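You operate a simulated robot arm through the tools that you are given. There is no shell and no other tool. Be economical: measure what you need, move in short steps, check, and stop when the job is done.

You run a simulated two-armed robot. Do the job below in one go: nothing can be reset, and whatever is moved stays where it is left.

## Task
Pick up the plugs carton with one hand, pass it to the other hand and put it on the top of the carton bench. Put one of the cream fingers from the clear end of the blank table on the top of the long white box. Pull the green drawer of the fit bench open. Do these in any order. Set down upright: plugs carton, cream finger.

The check looks at the end state, three seconds after you hand in, the way a careful person would. Anything else that was tipped, shoved, dropped, spilled or broken makes it a failure.

## Robot
Two 6-joint arms with two-finger grippers on one trunk, on a base that drives. Base frame: it is fixed to the floor where the robot stands at the start and does not move with it; the origin is under the middle of the robot, x ahead of it, y to its left, z up; the surface under the hand at the start is at about z = 895. Readings come in mm, rad, newtons and seconds.
The left shoulder is at the start at [70, 148, 1382], the right one opposite. With the tool pointing down near the work surface each hand reaches from about 300 to 600 mm from the robot's upright axis, wherever it stands, measured 20 degrees to its own side. Places, roughly: cream finger [1000, -1000, 1000]; green drawer of the fit bench [600, 4300, 800]; top of the carton bench [700, 1300, 800]; top of the long white box (82x21 cm) [2460, 840, 940]. Payload 2.69 kg a hand.
The tool frame of a hand sits at the grasp point between the pads (the TCP): z along the fingers, y along the line on which they close. The tips reach 20 mm beyond it. Largest opening 100 mm; the body of the gripper starts 63 mm behind the TCP.
Orientation is told as [roll, pitch, yaw] about the base's x, y, z axes, in that order, counted from this pose: with the fingers straight down and closing along the base's y, the tool's x points along the base's -x, its y along +y and its z along -z.

## Interface
- The arms move only by the tool play_rows. It takes "left_motion", "right_motion" or both (then of equal length, played together; a hand with none holds still); each is a list that holds one entry, the list of rows, each a list of 7 numbers: the shift along the base's x, y, z in units of 25 mm (1.0 is 25 mm), then the turn, a rotation vector about the base's x, y, z in units of 6 degrees (1.0 is 6 degrees), then the finger opening in mm, from 0 to 100. In form: [[[dx, dy, dz, wx, wy, wz, jaw], ...]]. A call has 1 to 20 rows; each row shifts and turns the commanded pose from where the row before left it. A call with a number of a shift or a turn outside -1 to 1 is refused whole. Rows are played at 5 a second. More than 50 mm and 0.15 rad between two rows, or a gripper value outside its range, and nothing of the call is played. A pose out of reach is approached as far as the arm can. The call stops where the force on the tool passes 40 N (or 10 N more than at its start, if that is more) or the arm is blocked; 0.2 s more then pass. The fingers move at their own pace (about 45 mm/s each) and stop on an object; they squeeze with about 27 N. The grip force told is the motor's: it shows also when the fingers shut on nothing. Time passes only in rows, and 0.2 s behind the last, so rows that do not move let the fingers close. It gives the time, the measured TCP pose, the force on the tool (base axes), the opening and the grip force at its end, in the units of the frame above (readings bear some noise), with the torque about the TCP (base axes, N m) and any sound that the robot's microphone picked up.
- Cameras (640 x 400 px; columns grow to the right, rows downward): "scene" is now at [114.5, 10.3, 1599.8]; the picture's right is [0.26, -0.97, 0.00], its down [-0.83, -0.22, -0.51] and it looks along [0.49, 0.13, -0.86] (base axes); focal length 293 px, centre (320, 200). "left" rides on the left gripper at [70, 19, -99] in its tool frame; the picture's right is [-0.26, 0.97, 0.00], its down [-0.75, -0.20, -0.63] and it looks along [-0.61, -0.16, 0.78] (tool axes); focal length 230 px, centre (320, 200). "right" rides on the right gripper at [70, -19, -99] in its tool frame; the picture's right is [0.26, 0.97, 0.00], its down [-0.75, 0.20, -0.63] and it looks along [-0.61, 0.16, 0.78] (tool axes); focal length 230 px, centre (320, 200). There is no depth. A picture from a camera that has moved, and an enlarged one, comes with that camera's place and axes in the base frame and with its lens. The place of the scene camera against the robot may be out by one fixed shift of up to 25 mm in any direction.
- get_image(camera): a new picture of that camera. No time passes.
- raise_lower(by): slides the trunk up (or, below 0, down) by that many mm; the arms and the scene camera ride with it, the base frame stays. It gives what a move gives, with no picture.
- base_move(legs): drives the robot by 1 to 6 legs, each [ahead, turn to the left] in mm and rad, along the robot's own axes; the way and the turn of a leg run together, so that a leg with both is an arc; at most 1500 mm and 3.142 rad a leg. The arms and the cameras ride along, it lands a little off, and it stops where it bumps. It gives what a move gives.
- head_to(pan, tilt): turns the head with the scene camera to pan (to the left, within 1.501 rad either way) and tilt (down, from -0.506 to 1.204), counted from straight ahead of the robot. It gives what a move gives.
- enlarge(camera, box): a new picture of the part [left, top, right, bottom] of that camera's present view, enlarged. No time passes.
- sign_off(): hands the job in; it is judged then, once.

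Work in short steps. Places have to be worked out from the pictures, the camera data and where the tool is seen: move nearer, look again, correct. Check each grasp and each placing, and mend what went wrong. You have 165 turns and 138 pictures in all, those below and enlarged ones among them. Open the grippers and draw the arms clear of the work before you hand the job in, unless the task says otherwise; then end with one line.

The tools are called after "Call:" as name(argument=value, ...) on one line, values as JSON. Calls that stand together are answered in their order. play_rows: Moves the arms, as the interface text tells. Its arguments: {"type":"object","properties":{"left_motion":{"type":"array","items":{"type":"array","items":{"type":"array","items":{"type":"number"}}}},"right_motion":{"type":"array","items":{"type":"array","items":{"type":"array","items":{"type":"number"}}}}},"required":[]} The other tools are called the same way: raise_lower (by) slides the trunk up or down; base_move (legs) drives the base; head_to (pan, tilt) turns the head that bears the scene camera; get_image (camera) takes a picture; enlarge (camera, box) takes an enlarged picture of a part of a camera's view; sign_off () hands the job in.

At the start:

```text
time_s: 0.0
left_tcp_pos: [443.1, 284.1, 999.1]
left_orientation: [-0.001, 0.0, 0.001]
left_contact_force: [-0.2, -0.3, 0.0]
left_ft_torque: [0.01, 0.01, 0.0]
left_opening: 100.3
left_gripper_force: 0.1
right_tcp_pos: [505.5, -123.4, 999.8]
right_orientation: [0.001, 0.001, 0.0]
right_contact_force: [0.5, 0.3, -0.3]
right_ft_torque: [-0.02, -0.02, 0.01]
right_opening: 99.9
right_gripper_force: 0.0
trunk travel left (down, up): [-940.0, 0.0]
robot x, y, heading: [-3.2, -0.9, -0.002]
head pan, tilt: [0.264, 1.033]
```

scene: 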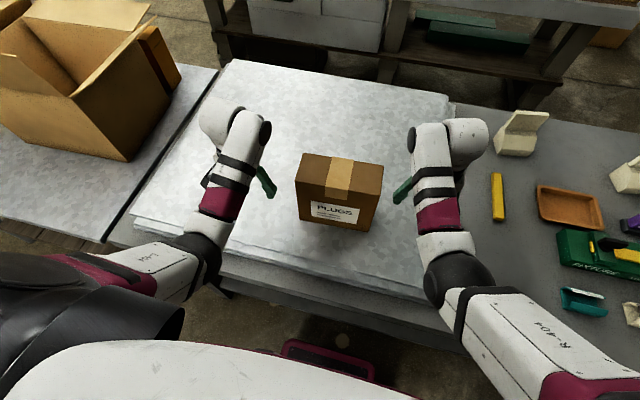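
right: 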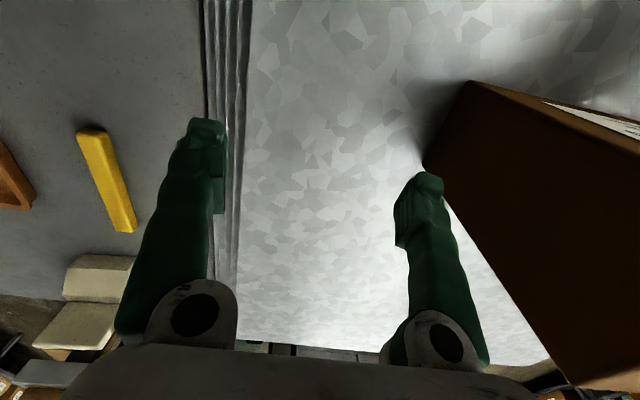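
left: 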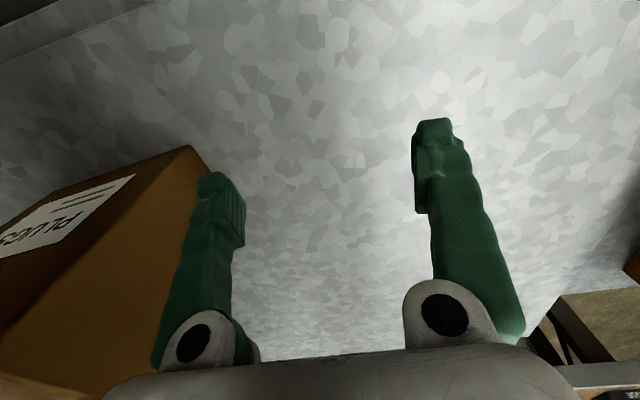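

I'll look at the carton more closely and look around to get my bearings.

Call:
enlarge(camera="scene", box=[240, 130, 440, 255])

Call:
head_to(pan=1.2, tilt=0.6)

Call:
get_image(camera="scene")

Call:
head_to(pan=-0.6, tilt=0.6)

Call:
get_image(camera="scene")

Call:
head_to(pan=0.3, tilt=0.4)

Call:
get_image(camera="scene")

```text
3.20 times, centred on (340, 192) of scene
camera zoom: at [114.5, 10.3, 1599.8], right [0.26, -0.97, 0.0], down [-0.83, -0.22, -0.51], along [0.49, 0.13, -0.86], focal length 939 px, centre (256, 224)
```

zoom: 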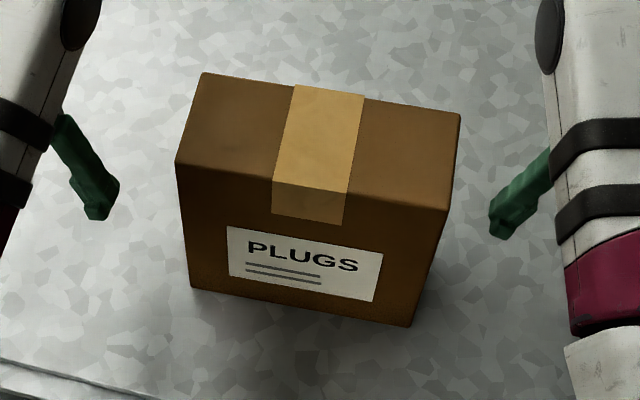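

```text
time_s: 1.2
left_tcp_pos: [443.9, 284.1, 999.2]
left_orientation: [-0.001, 0.0, 0.001]
left_contact_force: [-0.8, 0.4, 0.7]
left_ft_torque: [0.0, -0.02, 0.02]
left_opening: 100.0
left_gripper_force: 0.1
right_tcp_pos: [506.9, -123.8, 999.1]
right_orientation: [-0.001, -0.001, 0.0]
right_contact_force: [0.4, -0.1, -0.4]
right_ft_torque: [0.0, 0.01, 0.03]
right_opening: 99.8
right_gripper_force: 0.0
trunk travel left (down, up): [-940.0, 0.0]
robot x, y, heading: [-0.6, 0.7, -0.001]
head pan, tilt: [1.201, 0.6]
```

```text
133 pictures are left
camera scene: at [81.3, 75.0, 1634.1], right [0.93, -0.36, 0.0], down [-0.2, -0.53, -0.82], along [0.3, 0.77, -0.57], focal length 293 px, centre (320, 200)
```

scene: 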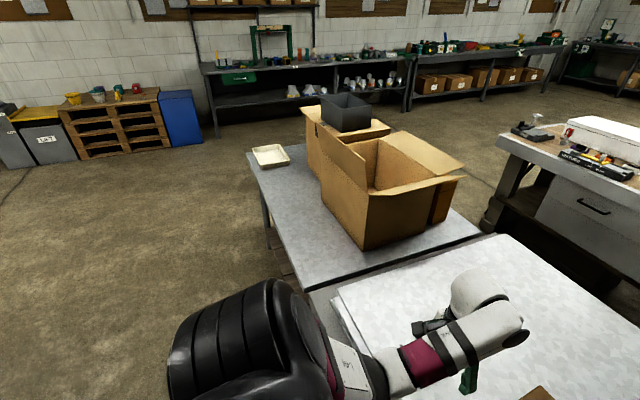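

```text
time_s: 3.0
left_tcp_pos: [444.8, 283.6, 998.7]
left_orientation: [-0.002, 0.0, 0.0]
left_contact_force: [-0.2, 1.0, -0.7]
left_ft_torque: [0.01, 0.01, -0.02]
left_opening: 100.0
left_gripper_force: 0.1
right_tcp_pos: [505.9, -124.0, 999.8]
right_orientation: [0.0, -0.001, 0.002]
right_contact_force: [-1.2, 0.8, 0.9]
right_ft_torque: [-0.01, -0.02, -0.01]
right_opening: 100.2
right_gripper_force: 0.1
trunk travel left (down, up): [-940.0, 0.0]
robot x, y, heading: [3.5, 0.9, -0.004]
head pan, tilt: [-0.6, 0.6]
```

```text
132 pictures are left
camera scene: at [122.2, -57.2, 1634.1], right [-0.56, -0.83, 0.0], down [-0.47, 0.32, -0.83], along [0.68, -0.47, -0.57], focal length 293 px, centre (320, 200)
```

scene: 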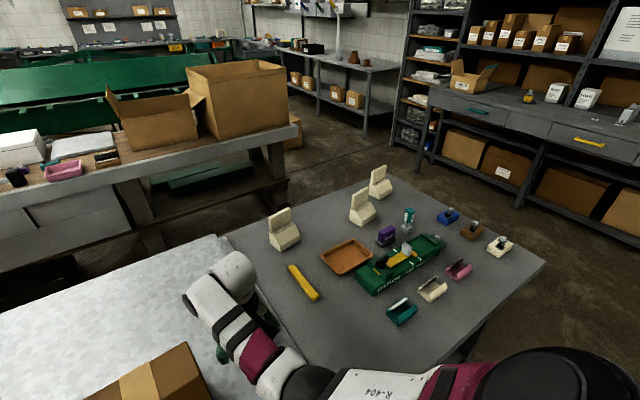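

```text
time_s: 4.2
left_tcp_pos: [443.6, 283.9, 999.6]
left_orientation: [0.002, 0.002, 0.0]
left_contact_force: [0.0, 0.2, -0.6]
left_ft_torque: [0.02, 0.01, 0.04]
left_opening: 99.8
left_gripper_force: 0.1
right_tcp_pos: [506.8, -123.9, 998.7]
right_orientation: [0.0, -0.001, 0.0]
right_contact_force: [0.0, 0.3, -0.3]
right_ft_torque: [-0.01, 0.04, 0.01]
right_opening: 100.0
right_gripper_force: 0.1
trunk travel left (down, up): [-940.0, 0.0]
robot x, y, heading: [-0.2, 1.4, 0.001]
head pan, tilt: [0.3, 0.4]
```

```text
131 pictures are left
camera scene: at [137.8, 20.0, 1652.3], right [0.29, -0.96, 0.0], down [-0.37, -0.11, -0.92], along [0.88, 0.27, -0.39], focal length 293 px, centre (320, 200)
```

scene: 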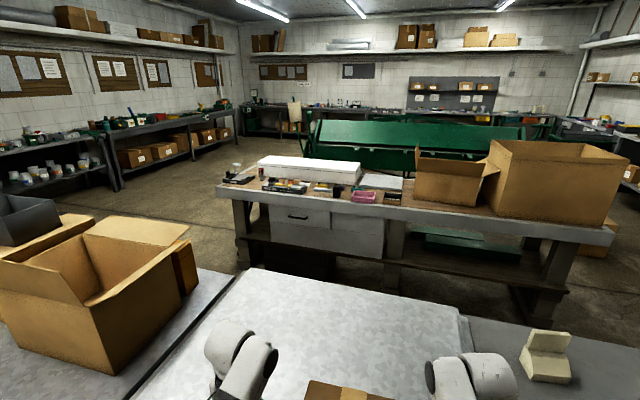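

The carton is about 187 × 80 × 185 mm, centred near (488, 64) with a yaw of about +0.065 and its top near z = 1080. Both hands will grip across its 80 mm depth side by side, so I raise both arms and turn them, left to −86°, right to +94°.

Call:
play_rows(left_motion=[[[0, 0, 1, 0, 0, 0, 100], [0, 0, 1, 0, 0, 0, 100], [0, 0, 1, 0, 0, -0.8, 100], [0, 0, 1, 0, 0, -0.8, 100], [0, 0, 1, 0, 0, -0.8, 100], [0, 0, 1, 0, 0, -0.8, 100], [0, 0, 1, 0, 0, -0.8, 100], [0, 0, 1, 0, 0, -0.8, 100], [0, 0, 0, 0, 0, -0.8, 100], [0, 0, 0, 0, 0, -0.8, 100], [0, 0, 0, 0, 0, -0.8, 100], [0, 0, 0, 0, 0, -0.8, 100], [0, 0, 0, 0, 0, -0.8, 100], [0, 0, 0, 0, 0, -0.8, 100], [0, 0, 0, 0, 0, -0.8, 100], [0, 0, 0, 0, 0, -0.8, 100], [0, 0, 0, 0, 0, -0.8, 100], [0, 0, 0, 0, 0, -0.8, 100], [0, 0, 0, 0, 0, 0, 100]]], right_motion=[[[0, 0, 1, 0, 0, 0, 100], [0, 0, 1, 0, 0, 0, 100], [0, 0, 1, 0, 0, 0.977, 100], [0, 0, 1, 0, 0, 0.977, 100], [0, 0, 1, 0, 0, 0.977, 100], [0, 0, 1, 0, 0, 0.977, 100], [0, 0, 1, 0, 0, 0.977, 100], [0, 0, 1, 0, 0, 0.977, 100], [0, 0, 0, 0, 0, 0.977, 100], [0, 0, 0, 0, 0, 0.977, 100], [0, 0, 0, 0, 0, 0.977, 100], [0, 0, 0, 0, 0, 0.977, 100], [0, 0, 0, 0, 0, 0.977, 100], [0, 0, 0, 0, 0, 0.977, 100], [0, 0, 0, 0, 0, 0.977, 100], [0, 0, 0, 0, 0, 0.977, 100], [0, 0, 0, 0, 0, 0.977, 100], [0, 0, 0, 0, 0, 0.977, 100], [0, 0, 0, 0, 0, 0, 100]]])

Call:
head_to(pan=0.1, tilt=1.033)

Call:
get_image(camera="scene")

```text
time_s: 8.2
left_tcp_pos: [536.5, 313.7, 1085.7]
left_orientation: [-0.001, 0.001, -1.344]
left_contact_force: [0.1, -0.7, 0.0]
left_ft_torque: [-0.01, -0.03, 0.0]
left_opening: 100.0
left_gripper_force: 0.2
left hand out of reach, approached as far as the arm can: row 1, 2, 3, 4, 5, 6, 7, 8
right_tcp_pos: [573.9, -107.0, 1149.2]
right_orientation: [0.001, 0.0, 1.636]
right_contact_force: [0.0, -0.5, 1.1]
right_ft_torque: [0.0, 0.01, 0.0]
right_opening: 100.2
right_gripper_force: 0.0
right hand out of reach, approached as far as the arm can: row 3, 4, 5, 6, 7, 8
trunk travel left (down, up): [-940.0, 0.0]
robot x, y, heading: [1.1, -1.7, 0.004]
head pan, tilt: [0.3, 0.4]
```

```text
time_s: 9.2
left_tcp_pos: [535.8, 313.1, 1084.8]
left_orientation: [-0.001, -0.001, -1.339]
left_contact_force: [-1.2, -0.3, 0.2]
left_ft_torque: [-0.02, -0.03, 0.0]
left_opening: 100.0
left_gripper_force: 0.0
right_tcp_pos: [574.1, -105.9, 1148.1]
right_orientation: [0.001, -0.001, 1.637]
right_contact_force: [-0.1, 0.5, -0.8]
right_ft_torque: [0.01, 0.04, -0.04]
right_opening: 100.1
right_gripper_force: 0.1
trunk travel left (down, up): [-940.0, 0.0]
robot x, y, heading: [1.0, 0.6, -0.0]
head pan, tilt: [0.099, 1.033]
```

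```text
130 pictures are left
camera scene: at [116.6, -0.5, 1599.9], right [0.1, -0.99, 0.0], down [-0.85, -0.09, -0.51], along [0.51, 0.05, -0.86], focal length 293 px, centre (320, 200)
```

scene: 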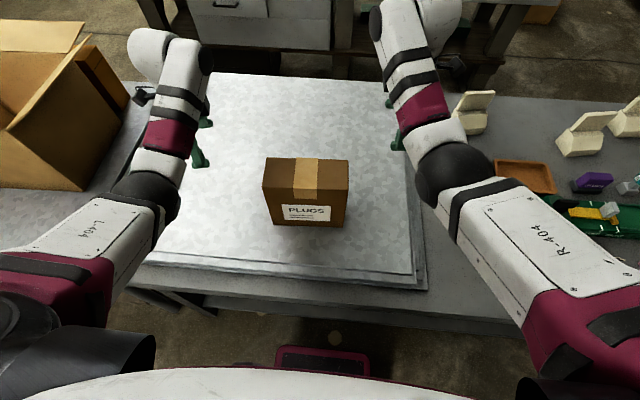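

At this height the arms hit an inner reach limit, with the hands pushed outward. I back the base 80 mm so the carton sits farther from the shoulders, then read the poses.

Call:
base_move(legs=[[-80, 0]])

Call:
play_rows(left_motion=[[[0, 0, 0, 0, 0, 0, 100], [0, 0, 0, 0, 0, 0, 100]]], right_motion=[[[0, 0, 0, 0, 0, 0, 100], [0, 0, 0, 0, 0, 0, 100]]])

```text
time_s: 10.3
left_tcp_pos: [469.7, 310.9, 1078.2]
left_orientation: [-0.014, 0.003, -1.342]
left_contact_force: [0.4, -0.3, -0.3]
left_ft_torque: [-0.04, 0.05, 0.0]
left_opening: 99.9
left_gripper_force: 0.1
right_tcp_pos: [507.7, -108.6, 1140.2]
right_orientation: [0.016, 0.0, 1.633]
right_contact_force: [-0.1, -0.5, -0.8]
right_ft_torque: [0.02, 0.04, -0.01]
right_opening: 99.6
right_gripper_force: 0.3
trunk travel left (down, up): [-940.0, 0.0]
robot x, y, heading: [-80.7, -0.2, -0.002]
head pan, tilt: [0.099, 1.033]
```

```text
time_s: 10.9
left_tcp_pos: [441.7, 312.3, 1091.3]
left_orientation: [0.009, -0.001, -1.342]
left_contact_force: [0.1, 0.4, 0.2]
left_ft_torque: [-0.02, 0.0, -0.03]
left_opening: 100.0
left_gripper_force: 0.1
right_tcp_pos: [476.8, -107.9, 1154.8]
right_orientation: [-0.006, 0.005, 1.633]
right_contact_force: [-0.1, 0.5, 0.2]
right_ft_torque: [-0.04, 0.0, -0.01]
right_opening: 99.9
right_gripper_force: 0.2
trunk travel left (down, up): [-940.0, 0.0]
robot x, y, heading: [-79.4, 0.2, -0.001]
head pan, tilt: [0.099, 1.033]
```

Both hands have settled after the back-up. I bring the right hand over its grasp station (491, 26) above the carton and trim the left yaw, keeping the left hand clear of the carton.

Call:
play_rows(left_motion=[[[0.3, 0, 0, 0, 0, -0.26, 100], [0.3, 0, 0, 0, 0, -0.26, 100], [0.3, 0, 0, 0, 0, -0.26, 100], [0.3, 0, 0, 0, 0, -0.26, 100], [0.3, 0, 0, 0, 0, -0.26, 100], [0.3, 0, 0, 0, 0, -0.26, 100], [0, 0, 0, 0, 0, 0, 100], [0, 0, 0, 0, 0, 0, 100]]], right_motion=[[[0.09, 0.9, -0.2, 0, 0, 0, 100], [0.09, 0.9, -0.2, 0, 0, 0, 100], [0.09, 0.9, -0.2, 0, 0, 0, 100], [0.09, 0.9, -0.2, 0, 0, 0, 100], [0.09, 0.9, -0.2, 0, 0, 0, 100], [0.09, 0.9, -0.2, 0, 0, 0, 100], [0, 0, 0, 0, 0, 0, 100], [0, 0, 0, 0, 0, 0, 100]]])

Call:
get_image(camera="scene")

Call:
get_image(camera="right")

```text
time_s: 12.7
left_tcp_pos: [501.7, 310.5, 1084.9]
left_orientation: [-0.001, -0.002, -1.505]
left_contact_force: [0.2, 0.3, -0.8]
left_ft_torque: [0.01, 0.03, 0.0]
left_opening: 100.0
left_gripper_force: 0.1
right_tcp_pos: [488.8, 4.5, 1125.0]
right_orientation: [0.002, 0.0, 1.632]
right_contact_force: [-1.2, -0.4, 0.5]
right_ft_torque: [-0.03, 0.02, 0.03]
right_opening: 99.8
right_gripper_force: 0.0
right hand out of reach, approached as far as the arm can: row 4, 5, 6
trunk travel left (down, up): [-940.0, 0.0]
robot x, y, heading: [-80.2, -0.3, -0.001]
head pan, tilt: [0.099, 1.033]
```

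```text
129 pictures are left
camera scene: at [37.1, -0.9, 1599.7], right [0.1, -1.0, 0.0], down [-0.86, -0.08, -0.51], along [0.51, 0.05, -0.86], focal length 293 px, centre (320, 200)
```

scene: 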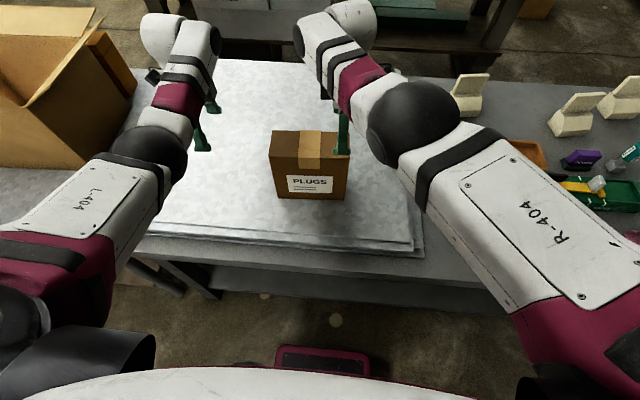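

```text
128 pictures are left
camera right: at [512.6, -64.6, 1222.6], right [-0.95, -0.32, 0.0], down [-0.24, 0.74, 0.63], along [-0.2, 0.6, -0.78], focal length 230 px, centre (320, 200)
```

right: 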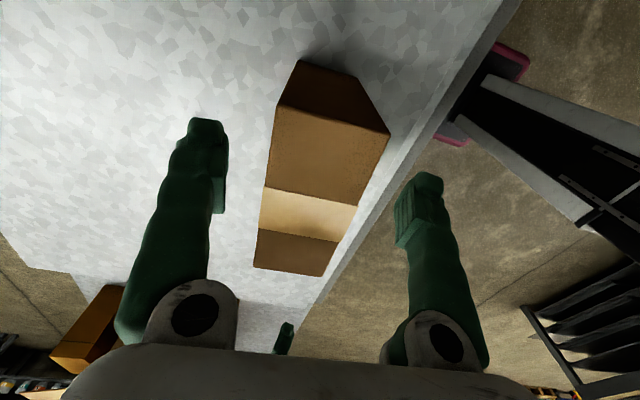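

From the right camera the carton centre lies near (482, 66), so the fingers straddle it well. I lower the right hand to z ≈ 1035 and check.

Call:
play_rows(right_motion=[[[-0.03, 0.1, -0.9, 0, 0, 0, 100], [-0.03, 0.1, -0.9, 0, 0, 0, 100], [-0.03, 0.1, -0.9, 0, 0, 0, 100], [0, 0.1, -0.9, 0, 0, 0, 100], [0, 0, 0, 0, 0, 0, 100], [0, 0, 0, 0, 0, 0, 100]]])

Call:
get_image(camera="right")

```text
time_s: 14.1
left_tcp_pos: [500.7, 311.3, 1085.8]
left_orientation: [-0.001, 0.0, -1.506]
left_contact_force: [-0.2, -0.7, 0.1]
left_ft_torque: [-0.02, 0.0, -0.01]
left_opening: 100.1
left_gripper_force: 0.0
right_tcp_pos: [473.4, -6.7, 1042.9]
right_orientation: [0.003, 0.0, 1.634]
right_contact_force: [0.1, 0.9, 0.9]
right_ft_torque: [-0.01, 0.02, -0.01]
right_opening: 100.1
right_gripper_force: 0.1
right hand out of reach, approached as far as the arm can: row 1, 2, 3, 4
trunk travel left (down, up): [-940.0, 0.0]
robot x, y, heading: [-79.8, -0.1, -0.002]
head pan, tilt: [0.099, 1.033]
```

```text
127 pictures are left
camera right: at [496.2, -75.1, 1140.6], right [-0.95, -0.32, 0.0], down [-0.25, 0.74, 0.63], along [-0.2, 0.6, -0.78], focal length 230 px, centre (320, 200)
```

right: 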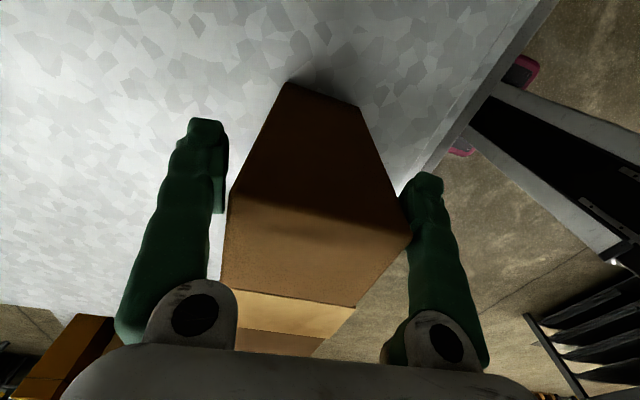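

The right arm seems to be at its outer limit here (about 500 mm from its shoulder). I lift it clear, drive 35 mm forward and retry.

Call:
play_rows(right_motion=[[[0, 0, 1, 0, 0, 0, 100], [0, 0, 1, 0, 0, 0, 100], [0, 0, 1, 0, 0, 0, 100], [0.4, 0, 0.4, 0, 0, 0, 100], [0, 0, 0, 0, 0, 0, 100]]])

Call:
base_move(legs=[[35, 0]])

Call:
play_rows(right_motion=[[[0, 0, 0, 0, 0, 0, 100], [0, 0, 0, 0, 0, 0, 100]]])

```text
time_s: 15.3
left_tcp_pos: [501.1, 311.2, 1085.6]
left_orientation: [0.001, 0.0, -1.508]
left_contact_force: [0.1, -0.5, -0.2]
left_ft_torque: [0.02, -0.01, -0.02]
left_opening: 100.0
left_gripper_force: 0.1
right_tcp_pos: [493.9, -6.0, 1124.8]
right_orientation: [0.002, 0.0, 1.631]
right_contact_force: [0.1, -0.1, 0.1]
right_ft_torque: [0.03, 0.01, 0.03]
right_opening: 100.0
right_gripper_force: 0.0
right hand out of reach, approached as far as the arm can: row 1, 2, 3, 4
trunk travel left (down, up): [-940.0, 0.0]
robot x, y, heading: [-80.4, -0.1, -0.0]
head pan, tilt: [0.099, 1.033]
```

```text
time_s: 16.2
left_tcp_pos: [545.1, 313.1, 1081.5]
left_orientation: [-0.013, 0.002, -1.504]
left_contact_force: [0.7, 0.0, 0.5]
left_ft_torque: [-0.01, 0.03, -0.04]
left_opening: 99.9
left_gripper_force: 0.1
right_tcp_pos: [547.2, 1.0, 1122.5]
right_orientation: [0.009, 0.003, 1.633]
right_contact_force: [1.6, -0.4, 0.1]
right_ft_torque: [-0.04, 0.06, -0.01]
right_opening: 99.9
right_gripper_force: 0.0
trunk travel left (down, up): [-940.0, 0.0]
robot x, y, heading: [-46.0, -1.5, -0.008]
head pan, tilt: [0.099, 1.033]
```

```text
time_s: 16.8
left_tcp_pos: [532.3, 310.4, 1086.3]
left_orientation: [0.0, 0.001, -1.507]
left_contact_force: [0.5, 0.1, -0.3]
left_ft_torque: [0.09, 0.09, -0.02]
left_opening: 100.0
left_gripper_force: 0.1
right_tcp_pos: [534.3, -2.4, 1126.1]
right_orientation: [-0.001, 0.002, 1.632]
right_contact_force: [0.9, 0.4, -0.5]
right_ft_torque: [0.02, 0.06, 0.0]
right_opening: 99.9
right_gripper_force: 0.0
trunk travel left (down, up): [-940.0, 0.0]
robot x, y, heading: [-45.8, 1.3, -0.007]
head pan, tilt: [0.099, 1.033]
```

Now I shift the right hand to (487, 24) at the same height, without descending yet.

Call:
play_rows(right_motion=[[[-0.9, 0.5, 0, 0, 0, 0, 100], [-0.9, 0.5, 0, 0, 0, 0, 100], [0, 0, 0, 0, 0, 0, 100], [0, 0, 0, 0, 0, 0, 100]]])

```text
time_s: 17.8
left_tcp_pos: [526.9, 312.8, 1089.2]
left_orientation: [0.005, 0.0, -1.505]
left_contact_force: [0.2, 0.0, 0.4]
left_ft_torque: [0.0, -0.02, 0.01]
left_opening: 100.2
left_gripper_force: 0.1
right_tcp_pos: [507.1, 35.6, 1126.2]
right_orientation: [-0.007, 0.004, 1.631]
right_contact_force: [0.2, 0.3, 0.0]
right_ft_torque: [0.0, -0.01, 0.02]
right_opening: 100.2
right_gripper_force: 0.0
right hand out of reach, approached as far as the arm can: row 1, 2
trunk travel left (down, up): [-940.0, 0.0]
robot x, y, heading: [-50.3, -1.9, -0.005]
head pan, tilt: [0.099, 1.033]
```

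The hand came to (507, 36) and the limits look height-dependent. I try easing it down slightly while pulling x to 487, staying above the carton top.

Call:
play_rows(right_motion=[[[-0.4, -0.2, -0.2, 0, 0, 0, 100], [-0.4, -0.2, -0.2, 0, 0, 0, 100], [0, 0, -0.2, 0, 0, 0, 100], [0, 0, 0, 0, 0, 0, 100], [0, 0, 0, 0, 0, 0, 100], [0, 0, 0, 0, 0, 0, 100]]])

Call:
get_image(camera="scene")

```text
time_s: 19.2
left_tcp_pos: [525.3, 313.3, 1089.1]
left_orientation: [0.005, 0.0, -1.504]
left_contact_force: [-0.3, 0.1, -0.5]
left_ft_torque: [-0.01, -0.03, 0.0]
left_opening: 100.1
left_gripper_force: 0.1
right_tcp_pos: [504.4, 36.4, 1108.4]
right_orientation: [-0.01, 0.004, 1.632]
right_contact_force: [0.5, 0.1, -0.1]
right_ft_torque: [0.0, 0.02, 0.02]
right_opening: 100.0
right_gripper_force: 0.0
right hand out of reach, approached as far as the arm can: row 1, 2
trunk travel left (down, up): [-940.0, 0.0]
robot x, y, heading: [-45.1, 2.2, 0.002]
head pan, tilt: [0.099, 1.033]
```

```text
126 pictures are left
camera scene: at [71.3, -0.7, 1599.8], right [0.1, -1.0, 0.0], down [-0.85, -0.08, -0.51], along [0.51, 0.05, -0.86], focal length 293 px, centre (320, 200)
```

scene: 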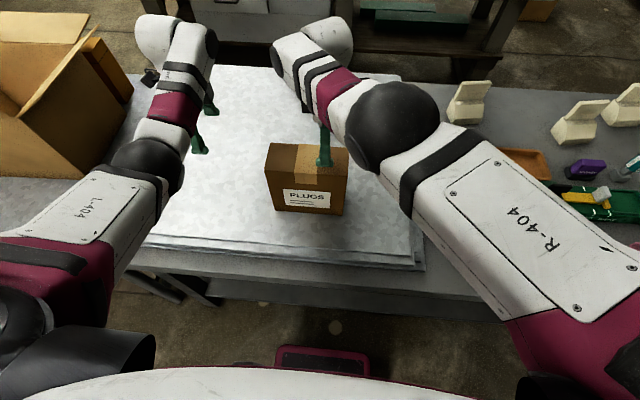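

A pure descent was within reach, so at 1035 the target works, but the high approach falls inside the inner limit. I'll go back to the side, descend beside the carton and slide in along y with the fingers straddling it.

Call:
play_rows(right_motion=[[[0.3, -0.5, 0.3, 0, 0, 0, 100], [0.3, -1, 0, 0, 0, 0, 100], [0, -1, 0, 0, 0, 0, 100], [0, -1, 0, 0, 0, 0, 100], [0, -1, 0, 0, 0, 0, 100], [0, -1, 0, 0, 0, 0, 100], [0, -0.4, 0, 0, 0, 0, 100], [0, 0, -1, 0, 0, 0, 100], [0, 0, -1, 0, 0, 0, 100], [0, 0, -1, 0, 0, 0, 100], [0, 0, 0, 0, 0, 0, 100], [0, 0, 0, 0, 0, 0, 100]]])

```text
time_s: 21.8
left_tcp_pos: [527.5, 313.2, 1089.7]
left_orientation: [0.005, 0.0, -1.505]
left_contact_force: [0.7, -0.1, -0.1]
left_ft_torque: [-0.01, 0.0, 0.0]
left_opening: 99.9
left_gripper_force: 0.0
right_tcp_pos: [541.6, -108.9, 1041.2]
right_orientation: [-0.009, 0.003, 1.631]
right_contact_force: [-0.3, -1.1, 0.0]
right_ft_torque: [0.01, -0.01, 0.0]
right_opening: 100.5
right_gripper_force: 0.1
right hand out of reach, approached as far as the arm can: row 2, 3, 4, 5, 6, 9, 10
trunk travel left (down, up): [-940.0, 0.0]
robot x, y, heading: [-43.5, 2.3, -0.003]
head pan, tilt: [0.099, 1.033]
```

I pull x back to 490 at this height beside the carton.

Call:
play_rows(right_motion=[[[-0.7, 0, -0.1, 0, 0, 0, 100], [-0.7, 0, -0.1, 0, 0, 0, 100], [-0.66, 0, 0, 0, 0, 0, 100], [0, 0, 0, 0, 0, 0, 100], [0, 0, 0, 0, 0, 0, 100]]])

Call:
get_image(camera="right")

```text
time_s: 23.0
left_tcp_pos: [526.5, 312.9, 1089.7]
left_orientation: [0.006, -0.001, -1.505]
left_contact_force: [-0.2, 0.1, 0.8]
left_ft_torque: [0.03, 0.0, 0.0]
left_opening: 99.9
left_gripper_force: 0.0
right_tcp_pos: [533.5, -96.3, 1022.4]
right_orientation: [-0.004, 0.0, 1.649]
right_contact_force: [-0.2, 0.3, 0.1]
right_ft_torque: [0.02, 0.01, 0.0]
right_opening: 99.9
right_gripper_force: 0.0
right hand out of reach, approached as far as the arm can: row 1, 2, 3
trunk travel left (down, up): [-940.0, 0.0]
robot x, y, heading: [-46.9, 2.4, -0.003]
head pan, tilt: [0.099, 1.033]
```

```text
125 pictures are left
camera right: at [556.7, -165.2, 1120.1], right [-0.94, -0.33, 0.0], down [-0.26, 0.73, 0.63], along [-0.21, 0.59, -0.78], focal length 230 px, centre (320, 200)
```

right: 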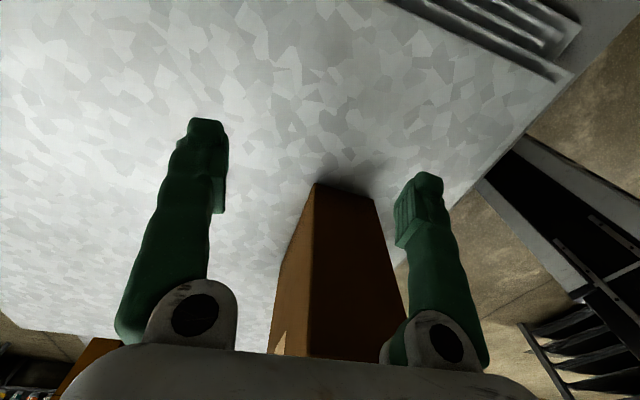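

The limit seems to be wrist flexion with the fingers straight down this high. I'll lean the right fingers inward (pointing toward +y and down), which moves the wrist lower and outward, and see whether reach improves.

Call:
play_rows(right_motion=[[[0, -0.2, 0, 1, 0, 0, 100], [0, -0.2, 0, 1, 0, 0, 100], [0, -0.2, 0, 1, 0, 0, 100], [0, -0.2, 0, 1, 0, 0, 100], [0, -0.2, 0, 1, 0, 0, 100], [-0.3, 0, 0, 1, 0, 0, 100], [-0.3, 0, 0, 1, 0, 0, 100], [-0.3, 0, 0, 1, 0, 0, 100], [-0.3, 0, 0, 0, 0, 0, 100], [-0.3, 0, 0, 0, 0, 0, 100], [0, 0, 0, 0, 0, 0, 100]]])

Call:
get_image(camera="scene")

```text
time_s: 25.4
left_tcp_pos: [526.9, 313.6, 1088.8]
left_orientation: [0.005, 0.002, -1.505]
left_contact_force: [-0.3, 0.2, 0.1]
left_ft_torque: [-0.01, 0.03, 0.02]
left_opening: 100.4
left_gripper_force: 0.2
right_tcp_pos: [479.1, -128.0, 1027.3]
right_orientation: [-0.077, -0.833, 1.664]
right_contact_force: [0.7, 0.1, 0.0]
right_ft_torque: [-0.03, 0.01, 0.0]
right_opening: 100.0
right_gripper_force: 0.2
trunk travel left (down, up): [-940.0, 0.0]
robot x, y, heading: [-44.2, 2.3, -0.006]
head pan, tilt: [0.099, 1.033]
```

```text
124 pictures are left
camera scene: at [71.6, -1.3, 1599.8], right [0.1, -1.0, 0.0], down [-0.86, -0.08, -0.51], along [0.51, 0.05, -0.86], focal length 293 px, centre (320, 200)
```

scene: 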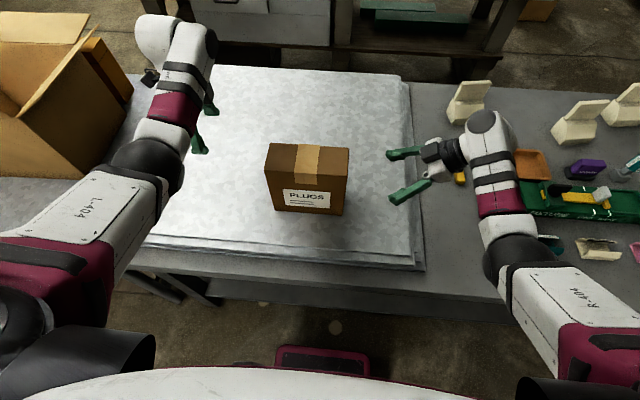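

Tilting works: the right arm now moves freely. I set the tilt to about 35°, square the closing axis to the carton, and raise to z ≈ 1052 beside it, then look from the wrist.

Call:
play_rows(right_motion=[[[0.07, 0, 0.25, -0.55, 0.12, 0.07, 100], [0.07, 0, 0.25, -0.55, 0.12, 0.07, 100], [0.07, 0, 0.25, -0.55, 0.12, 0.07, 100], [0.07, 0, 0.25, -0.55, 0.12, 0.07, 100], [0, 0.6, 0, 0, 0, 0, 100], [0, 0.6, 0, 0, 0, 0, 100], [0, 0, 0, 0, 0, 0, 100], [0, 0, 0, 0, 0, 0, 100]]])

Call:
get_image(camera="right")

Call:
enlarge(camera="scene", box=[240, 90, 440, 215])

```text
time_s: 27.2
left_tcp_pos: [526.5, 313.1, 1089.2]
left_orientation: [0.005, -0.001, -1.504]
left_contact_force: [-0.3, -0.5, 1.0]
left_ft_torque: [-0.02, -0.01, -0.01]
left_opening: 99.8
left_gripper_force: 0.0
right_tcp_pos: [487.8, -97.9, 1051.8]
right_orientation: [0.014, -0.607, 1.633]
right_contact_force: [-0.7, -0.8, -1.3]
right_ft_torque: [-0.01, -0.03, 0.0]
right_opening: 99.8
right_gripper_force: 0.1
trunk travel left (down, up): [-940.0, 0.0]
robot x, y, heading: [-46.1, -1.5, -0.001]
head pan, tilt: [0.099, 1.033]
```

```text
123 pictures are left
camera right: at [514.2, -211.0, 1092.1], right [-0.95, -0.28, -0.14], down [-0.21, 0.24, 0.95], along [-0.23, 0.93, -0.29], focal length 230 px, centre (320, 200)
```

right: 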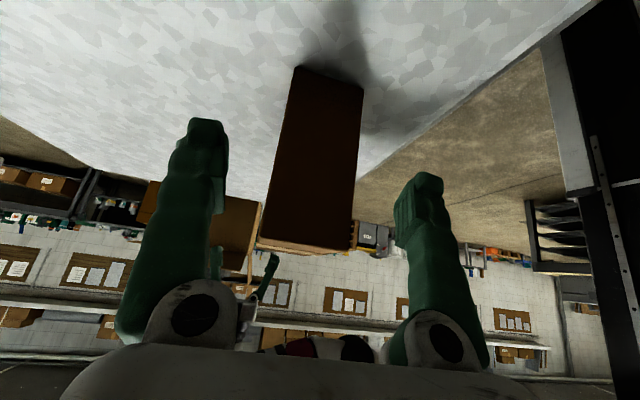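

```text
3.20 times, centred on (340, 152) of scene
camera zoom: at [71.4, -1.3, 1599.8], right [0.1, -1.0, 0.0], down [-0.85, -0.08, -0.51], along [0.51, 0.05, -0.86], focal length 939 px, centre (256, 352)
```

zoom: 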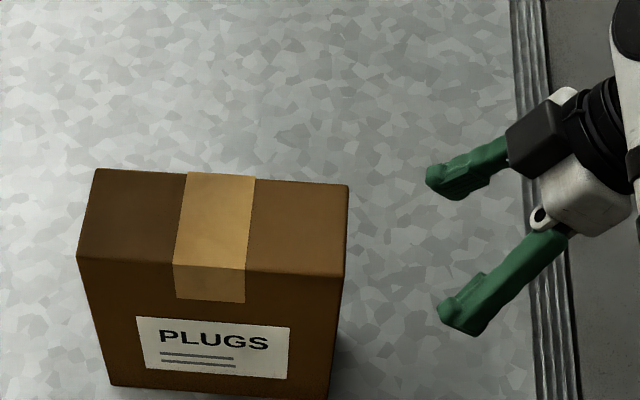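

The wrist view puts the carton's centre line nearer x ≈ 476 at its right end, since the scene camera reads about 10 mm long. I shift x by −12 and check before straddling.

Call:
play_rows(right_motion=[[[-0.24, 0.6, 0, 0, 0, 0, 100], [-0.24, 0.6, 0, 0, 0, 0, 100], [0, 0, 0, 0, 0, 0, 100], [0, 0, 0, 0, 0, 0, 100]]])

Call:
get_image(camera="right")

```text
time_s: 28.2
left_tcp_pos: [527.1, 311.8, 1087.8]
left_orientation: [0.006, -0.001, -1.505]
left_contact_force: [0.4, 0.3, -0.6]
left_ft_torque: [-0.02, 0.03, 0.03]
left_opening: 100.0
left_gripper_force: 0.0
right_tcp_pos: [476.5, -67.8, 1051.1]
right_orientation: [0.013, -0.606, 1.633]
right_contact_force: [-0.4, 0.0, -0.4]
right_ft_torque: [-0.03, -0.01, 0.0]
right_opening: 100.1
right_gripper_force: 0.1
trunk travel left (down, up): [-940.0, 0.0]
robot x, y, heading: [-45.6, -0.3, -0.002]
head pan, tilt: [0.099, 1.033]
```

```text
121 pictures are left
camera right: at [502.7, -180.6, 1091.6], right [-0.95, -0.28, -0.14], down [-0.21, 0.24, 0.95], along [-0.23, 0.93, -0.29], focal length 230 px, centre (320, 200)
```

right: 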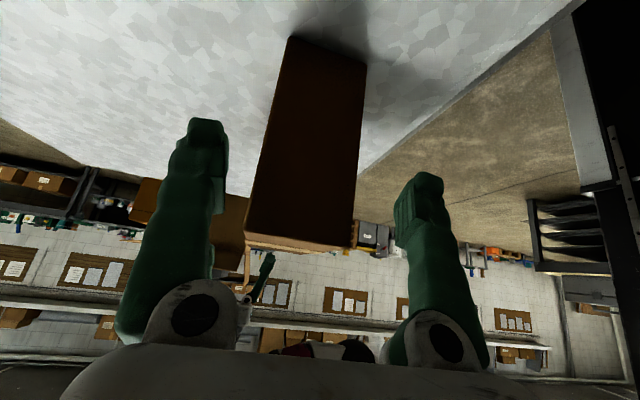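

The carton is now centred between the fingers. I slide in along its axis to y ≈ 34.

Call:
play_rows(right_motion=[[[-0.05, 0.8, 0, 0, 0, 0, 100], [-0.05, 0.8, 0, 0, 0, 0, 100], [-0.05, 0.8, 0, 0, 0, 0, 100], [-0.05, 0.8, 0, 0, 0, 0, 100], [-0.05, 0.8, 0, 0, 0, 0, 100], [0, 0, 0, 0, 0, 0, 100], [0, 0, 0, 0, 0, 0, 100]]])

Call:
get_image(camera="right")

Call:
enlarge(camera="scene", box=[200, 90, 400, 215])

```text
time_s: 29.8
left_tcp_pos: [526.3, 313.1, 1089.1]
left_orientation: [0.004, 0.0, -1.504]
left_contact_force: [0.0, 0.4, -0.5]
left_ft_torque: [-0.02, -0.03, 0.02]
left_opening: 99.9
left_gripper_force: 0.1
right_tcp_pos: [470.2, 32.4, 1050.4]
right_orientation: [0.014, -0.608, 1.631]
right_contact_force: [-0.2, 0.4, -0.1]
right_ft_torque: [-0.03, 0.0, 0.03]
right_opening: 99.9
right_gripper_force: 0.0
trunk travel left (down, up): [-940.0, 0.0]
robot x, y, heading: [-43.0, -0.5, 0.0]
head pan, tilt: [0.099, 1.033]
```

```text
120 pictures are left
camera right: at [496.4, -80.0, 1091.6], right [-0.95, -0.28, -0.14], down [-0.21, 0.24, 0.95], along [-0.23, 0.93, -0.29], focal length 230 px, centre (320, 200)
```

right: 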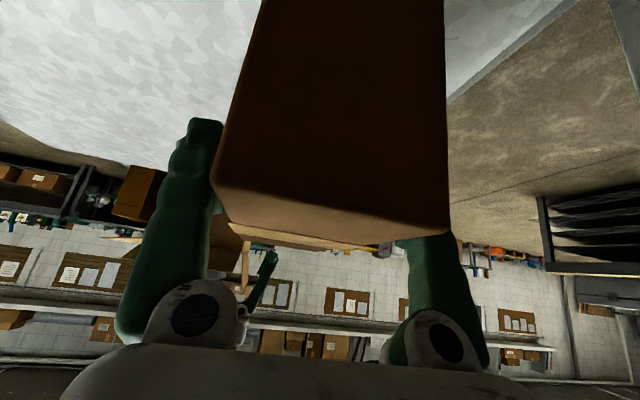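

```text
3.20 times, centred on (300, 152) of scene
camera zoom: at [71.5, -1.2, 1599.8], right [0.1, -1.0, 0.0], down [-0.86, -0.08, -0.51], along [0.51, 0.05, -0.86], focal length 939 px, centre (384, 352)
```

zoom: 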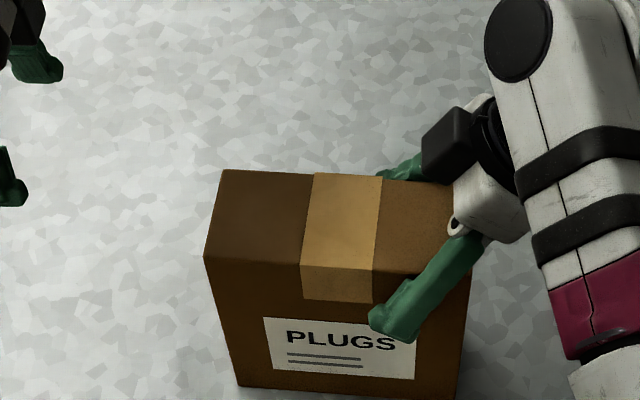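

The fingers straddle the carton cleanly. I close.

Call:
play_rows(right_motion=[[[0, 0, 0, 0, 0, 0, 90], [0, 0, 0, 0, 0, 0, 80], [0, 0, 0, 0, 0, 0, 60], [0, 0, 0, 0, 0, 0, 60], [0, 0, 0, 0, 0, 0, 60]]])

```text
time_s: 31.0
left_tcp_pos: [526.1, 312.4, 1089.9]
left_orientation: [0.005, 0.001, -1.506]
left_contact_force: [-0.1, -0.2, -0.6]
left_ft_torque: [-0.03, -0.01, 0.03]
left_opening: 100.2
left_gripper_force: 0.0
right_tcp_pos: [468.1, 32.5, 1051.1]
right_orientation: [0.014, -0.605, 1.633]
right_contact_force: [1.1, -0.6, 4.0]
right_ft_torque: [-0.02, 0.08, -0.13]
right_opening: 92.7
right_gripper_force: 26.6
trunk travel left (down, up): [-940.0, 0.0]
robot x, y, heading: [-46.6, -0.7, -0.001]
head pan, tilt: [0.099, 1.033]
```

The fingers stopped at 92.7 mm, wider than I estimated, so I'll look.

Call:
enlarge(camera="scene", box=[200, 90, 400, 215])

Call:
get_image(camera="right")

```text
3.20 times, centred on (300, 152) of scene
camera zoom: at [71.2, -0.9, 1599.9], right [0.1, -1.0, 0.0], down [-0.85, -0.08, -0.51], along [0.51, 0.05, -0.86], focal length 939 px, centre (384, 352)
```

zoom: 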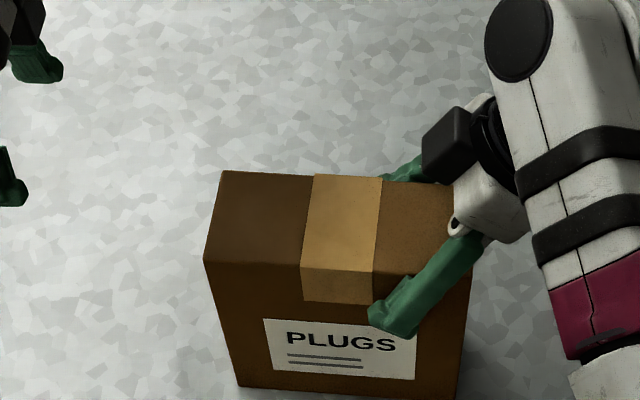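

```text
117 pictures are left
camera right: at [496.3, -79.8, 1091.9], right [-0.95, -0.28, -0.14], down [-0.21, 0.24, 0.95], along [-0.23, 0.93, -0.29], focal length 230 px, centre (320, 200)
```

right: 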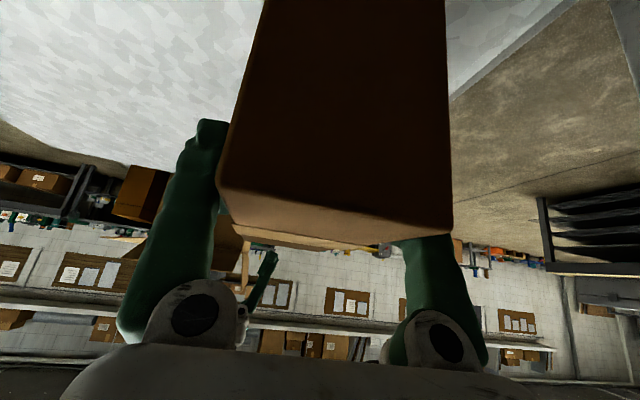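

The grip looks solid. I lift 30 mm and check weight and tilt.

Call:
play_rows(right_motion=[[[0, 0, 0.3, 0, 0, 0, 50], [0, 0, 0.3, 0, 0, 0, 50], [0, 0, 0.3, 0, 0, 0, 50], [0, 0, 0.3, 0, 0, 0, 50], [0, 0, 0, 0, 0, 0, 50], [0, 0, 0, 0, 0, 0, 50]]])

Call:
get_image(camera="scene")

Call:
get_image(camera="right")

```text
time_s: 32.4
left_tcp_pos: [526.9, 311.8, 1088.0]
left_orientation: [0.002, 0.0, -1.504]
left_contact_force: [-0.1, 0.4, -0.2]
left_ft_torque: [0.0, 0.01, 0.01]
left_opening: 100.0
left_gripper_force: 0.1
right_tcp_pos: [470.1, 32.2, 1080.4]
right_orientation: [0.013, -0.605, 1.632]
right_contact_force: [0.8, -0.4, -4.4]
right_ft_torque: [-0.15, 0.02, 0.01]
right_opening: 92.3
right_gripper_force: 27.1
trunk travel left (down, up): [-940.0, 0.0]
robot x, y, heading: [-49.7, 1.8, -0.003]
head pan, tilt: [0.099, 1.033]
```

```text
116 pictures are left
camera scene: at [72.3, -0.7, 1599.8], right [0.1, -1.0, 0.0], down [-0.86, -0.08, -0.51], along [0.51, 0.05, -0.86], focal length 293 px, centre (320, 200)
```

scene: 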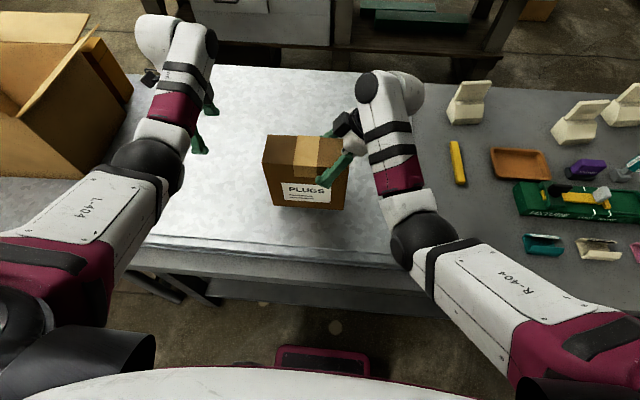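

```text
115 pictures are left
camera right: at [496.5, -80.6, 1121.4], right [-0.95, -0.28, -0.14], down [-0.21, 0.24, 0.95], along [-0.23, 0.93, -0.29], focal length 230 px, centre (320, 200)
```

right: 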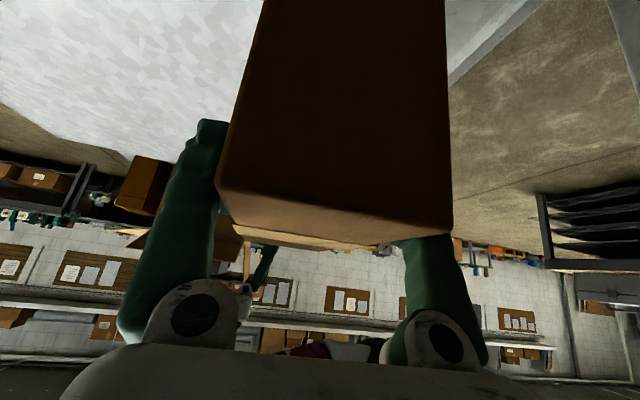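

The carton weighs about 0.45 kg and holds square in the right hand. Now I tilt the left hand in mirror image and bring it to the left end of the carton.

Call:
play_rows(left_motion=[[[-0.4, 0, 0, -0.96, -0.06, 0, 100], [-0.4, 0, 0, -0.96, -0.06, 0, 100], [-0.4, 0, 0, -0.96, -0.06, 0, 100], [-0.4, 0, 0, -0.96, -0.06, 0, 100], [-0.4, 0, 0, -0.96, -0.06, 0, 100], [-0.4, 0, 0, -0.96, -0.06, 0, 100], [-0.2, -0.5, -0.1, 0, 0, 0, 100], [0, -0.7, -0.1, 0, 0, 0, 100], [0, -0.7, -0.1, 0, 0, 0, 100], [0, 0, 0, 0, 0, 0, 100], [0, 0, 0, 0, 0, 0, 100]]], right_motion=[[[0, 0, 0, 0, 0, 0, 50], [0, 0, 0, 0, 0, 0, 50], [0, 0, 0, 0, 0, 0, 50], [0, 0, 0, 0, 0, 0, 50], [0, 0, 0, 0, 0, 0, 50], [0, 0, 0, 0, 0, 0, 50], [0, 0, 0, 0, 0, 0, 50], [0, 0, 0, 0, 0, 0, 50], [0, 0, 0, 0, 0, 0, 50], [0, 0, 0, 0, 0, 0, 50], [0, 0, 0, 0, 0, 0, 50]]])

Call:
get_image(camera="left")

```text
time_s: 34.8
left_tcp_pos: [461.1, 265.8, 1083.0]
left_orientation: [0.001, -0.604, -1.505]
left_contact_force: [-0.7, 0.1, 0.7]
left_ft_torque: [-0.01, 0.01, 0.02]
left_opening: 99.9
left_gripper_force: 0.0
right_tcp_pos: [469.5, 32.2, 1080.2]
right_orientation: [0.013, -0.604, 1.633]
right_contact_force: [-0.3, 0.0, -3.1]
right_ft_torque: [-0.16, -0.01, 0.0]
right_opening: 92.1
right_gripper_force: 27.0
trunk travel left (down, up): [-940.0, 0.0]
robot x, y, heading: [-43.8, 0.5, 0.002]
head pan, tilt: [0.099, 1.033]
```

```text
114 pictures are left
camera left: at [472.5, 379.7, 1123.2], right [0.98, -0.15, 0.15], down [-0.18, -0.27, 0.94], along [-0.1, -0.95, -0.29], focal length 230 px, centre (320, 200)
```

left: 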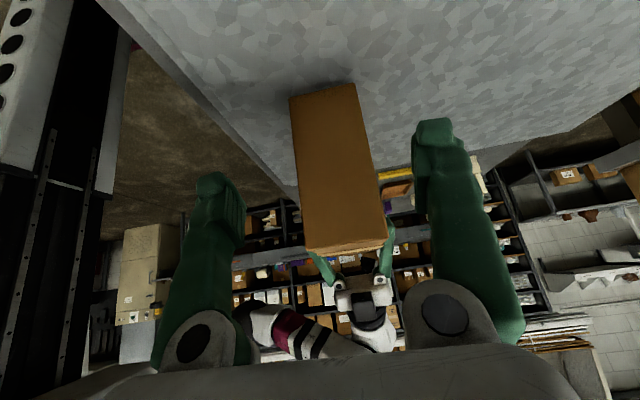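

The left hand is lined up roughly. I move closer to the carton's left end and recheck.

Call:
play_rows(left_motion=[[[0.1, -0.9, -0.03, 0, 0, 0, 100], [0.1, -0.9, -0.03, 0, 0, 0, 100], [0.0, -0.9, -0.03, 0, 0, 0, 100], [0, 0, 0, 0, 0, 0, 100], [0, 0, 0, 0, 0, 0, 100]]], right_motion=[[[0, 0, 0, 0, 0, 0, 50], [0, 0, 0, 0, 0, 0, 50], [0, 0, 0, 0, 0, 0, 50], [0, 0, 0, 0, 0, 0, 50], [0, 0, 0, 0, 0, 0, 50]]])

Call:
get_image(camera="left")

```text
time_s: 36.0
left_tcp_pos: [467.1, 198.7, 1078.4]
left_orientation: [0.002, -0.604, -1.505]
left_contact_force: [0.8, 0.3, 0.0]
left_ft_torque: [0.0, 0.01, -0.01]
left_opening: 99.9
left_gripper_force: 0.0
right_tcp_pos: [469.8, 32.5, 1080.0]
right_orientation: [0.014, -0.606, 1.633]
right_contact_force: [-0.3, 0.1, -3.4]
right_ft_torque: [-0.16, -0.02, 0.0]
right_opening: 92.2
right_gripper_force: 26.6
trunk travel left (down, up): [-940.0, 0.0]
robot x, y, heading: [-44.6, -0.2, 0.006]
head pan, tilt: [0.099, 1.033]
```

```text
113 pictures are left
camera left: at [478.1, 312.4, 1120.5], right [0.98, -0.15, 0.15], down [-0.18, -0.27, 0.94], along [-0.1, -0.95, -0.29], focal length 230 px, centre (320, 200)
```

left: 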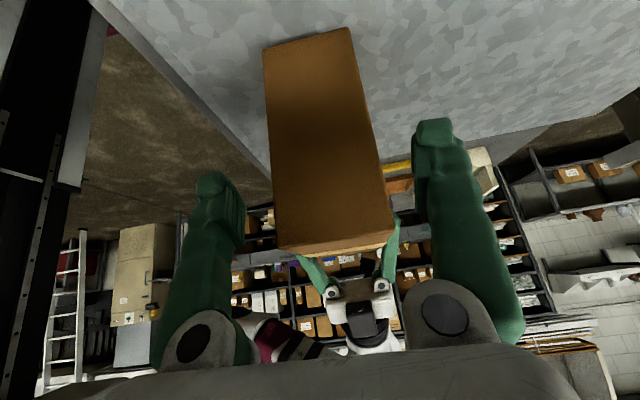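

Aligned within a few mm. I slide the left hand in to y ≈ 94.

Call:
play_rows(left_motion=[[[0.04, -0.84, 0, 0, 0, 0, 100], [0.04, -0.84, 0, 0, 0, 0, 100], [0.02, -0.84, 0, 0, 0, 0, 100], [0.02, -0.84, 0, 0, 0, 0, 100], [0, -0.84, 0, 0, 0, 0, 100], [0, 0, 0, 0, 0, 0, 100], [0, 0, 0, 0, 0, 0, 100]]], right_motion=[[[0, 0, 0, 0, 0, 0, 50], [0, 0, 0, 0, 0, 0, 50], [0, 0, 0, 0, 0, 0, 50], [0, 0, 0, 0, 0, 0, 50], [0, 0, 0, 0, 0, 0, 50], [0, 0, 0, 0, 0, 0, 50], [0, 0, 0, 0, 0, 0, 50]]])

Call:
get_image(camera="left")

Call:
enlarge(camera="scene", box=[200, 70, 400, 195])

```text
time_s: 37.6
left_tcp_pos: [469.6, 93.3, 1078.9]
left_orientation: [0.002, -0.605, -1.505]
left_contact_force: [-0.3, -0.2, -0.4]
left_ft_torque: [0.01, 0.01, 0.0]
left_opening: 100.3
left_gripper_force: 0.0
right_tcp_pos: [469.0, 32.7, 1081.5]
right_orientation: [0.015, -0.607, 1.633]
right_contact_force: [0.0, 0.2, -4.2]
right_ft_torque: [-0.17, 0.03, -0.03]
right_opening: 92.2
right_gripper_force: 27.0
trunk travel left (down, up): [-940.0, 0.0]
robot x, y, heading: [-44.2, -1.8, -0.001]
head pan, tilt: [0.099, 1.033]
```

```text
112 pictures are left
camera left: at [480.9, 207.2, 1120.8], right [0.98, -0.15, 0.15], down [-0.18, -0.27, 0.94], along [-0.1, -0.95, -0.29], focal length 230 px, centre (320, 200)
```

left: 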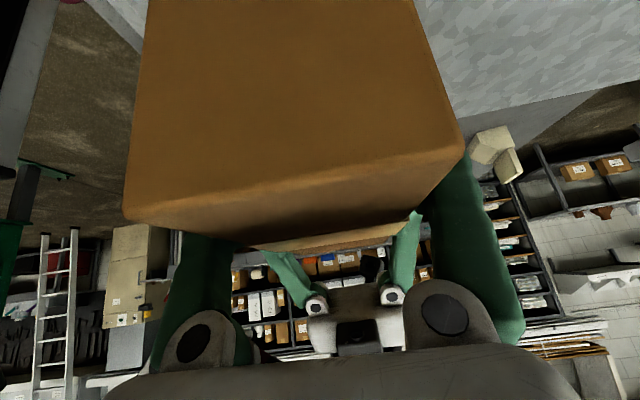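

```text
3.20 times, centred on (300, 132) of scene
camera zoom: at [72.3, 0.0, 1599.7], right [0.1, -1.0, 0.0], down [-0.86, -0.08, -0.51], along [0.51, 0.05, -0.86], focal length 939 px, centre (384, 416)
```

zoom: 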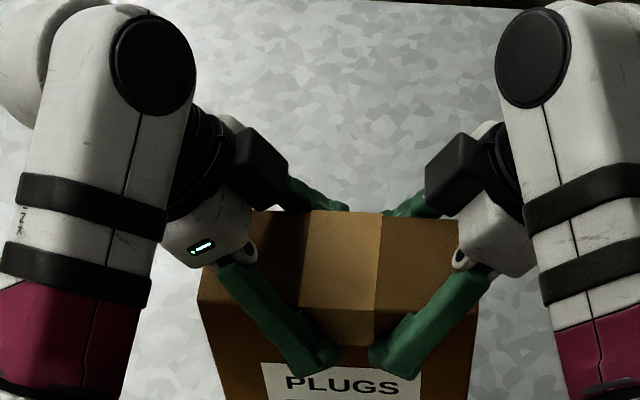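

Both hands straddle it without contact. I close the left hand while the right still holds.

Call:
play_rows(left_motion=[[[0, 0, 0, 0, 0, 0, 90], [0, 0, 0, 0, 0, 0, 80], [0, 0, 0, 0, 0, 0, 60], [0, 0, 0, 0, 0, 0, 50], [0, 0, 0, 0, 0, 0, 50]]], right_motion=[[[0, 0, 0, 0, 0, 0, 50], [0, 0, 0, 0, 0, 0, 50], [0, 0, 0, 0, 0, 0, 50], [0, 0, 0, 0, 0, 0, 50], [0, 0, 0, 0, 0, 0, 50]]])

```text
time_s: 38.8
left_tcp_pos: [469.6, 92.3, 1078.8]
left_orientation: [0.001, -0.604, -1.506]
left_contact_force: [-7.2, -1.1, 2.2]
left_ft_torque: [-0.04, -0.72, -0.32]
left_opening: 92.5
left_gripper_force: 26.9
right_tcp_pos: [470.4, 32.1, 1081.3]
right_orientation: [0.012, -0.606, 1.633]
right_contact_force: [8.0, 1.2, -5.4]
right_ft_torque: [-0.25, 0.73, -0.11]
right_opening: 92.2
right_gripper_force: 26.7
trunk travel left (down, up): [-940.0, 0.0]
robot x, y, heading: [-43.4, 4.2, 0.001]
head pan, tilt: [0.099, 1.033]
```

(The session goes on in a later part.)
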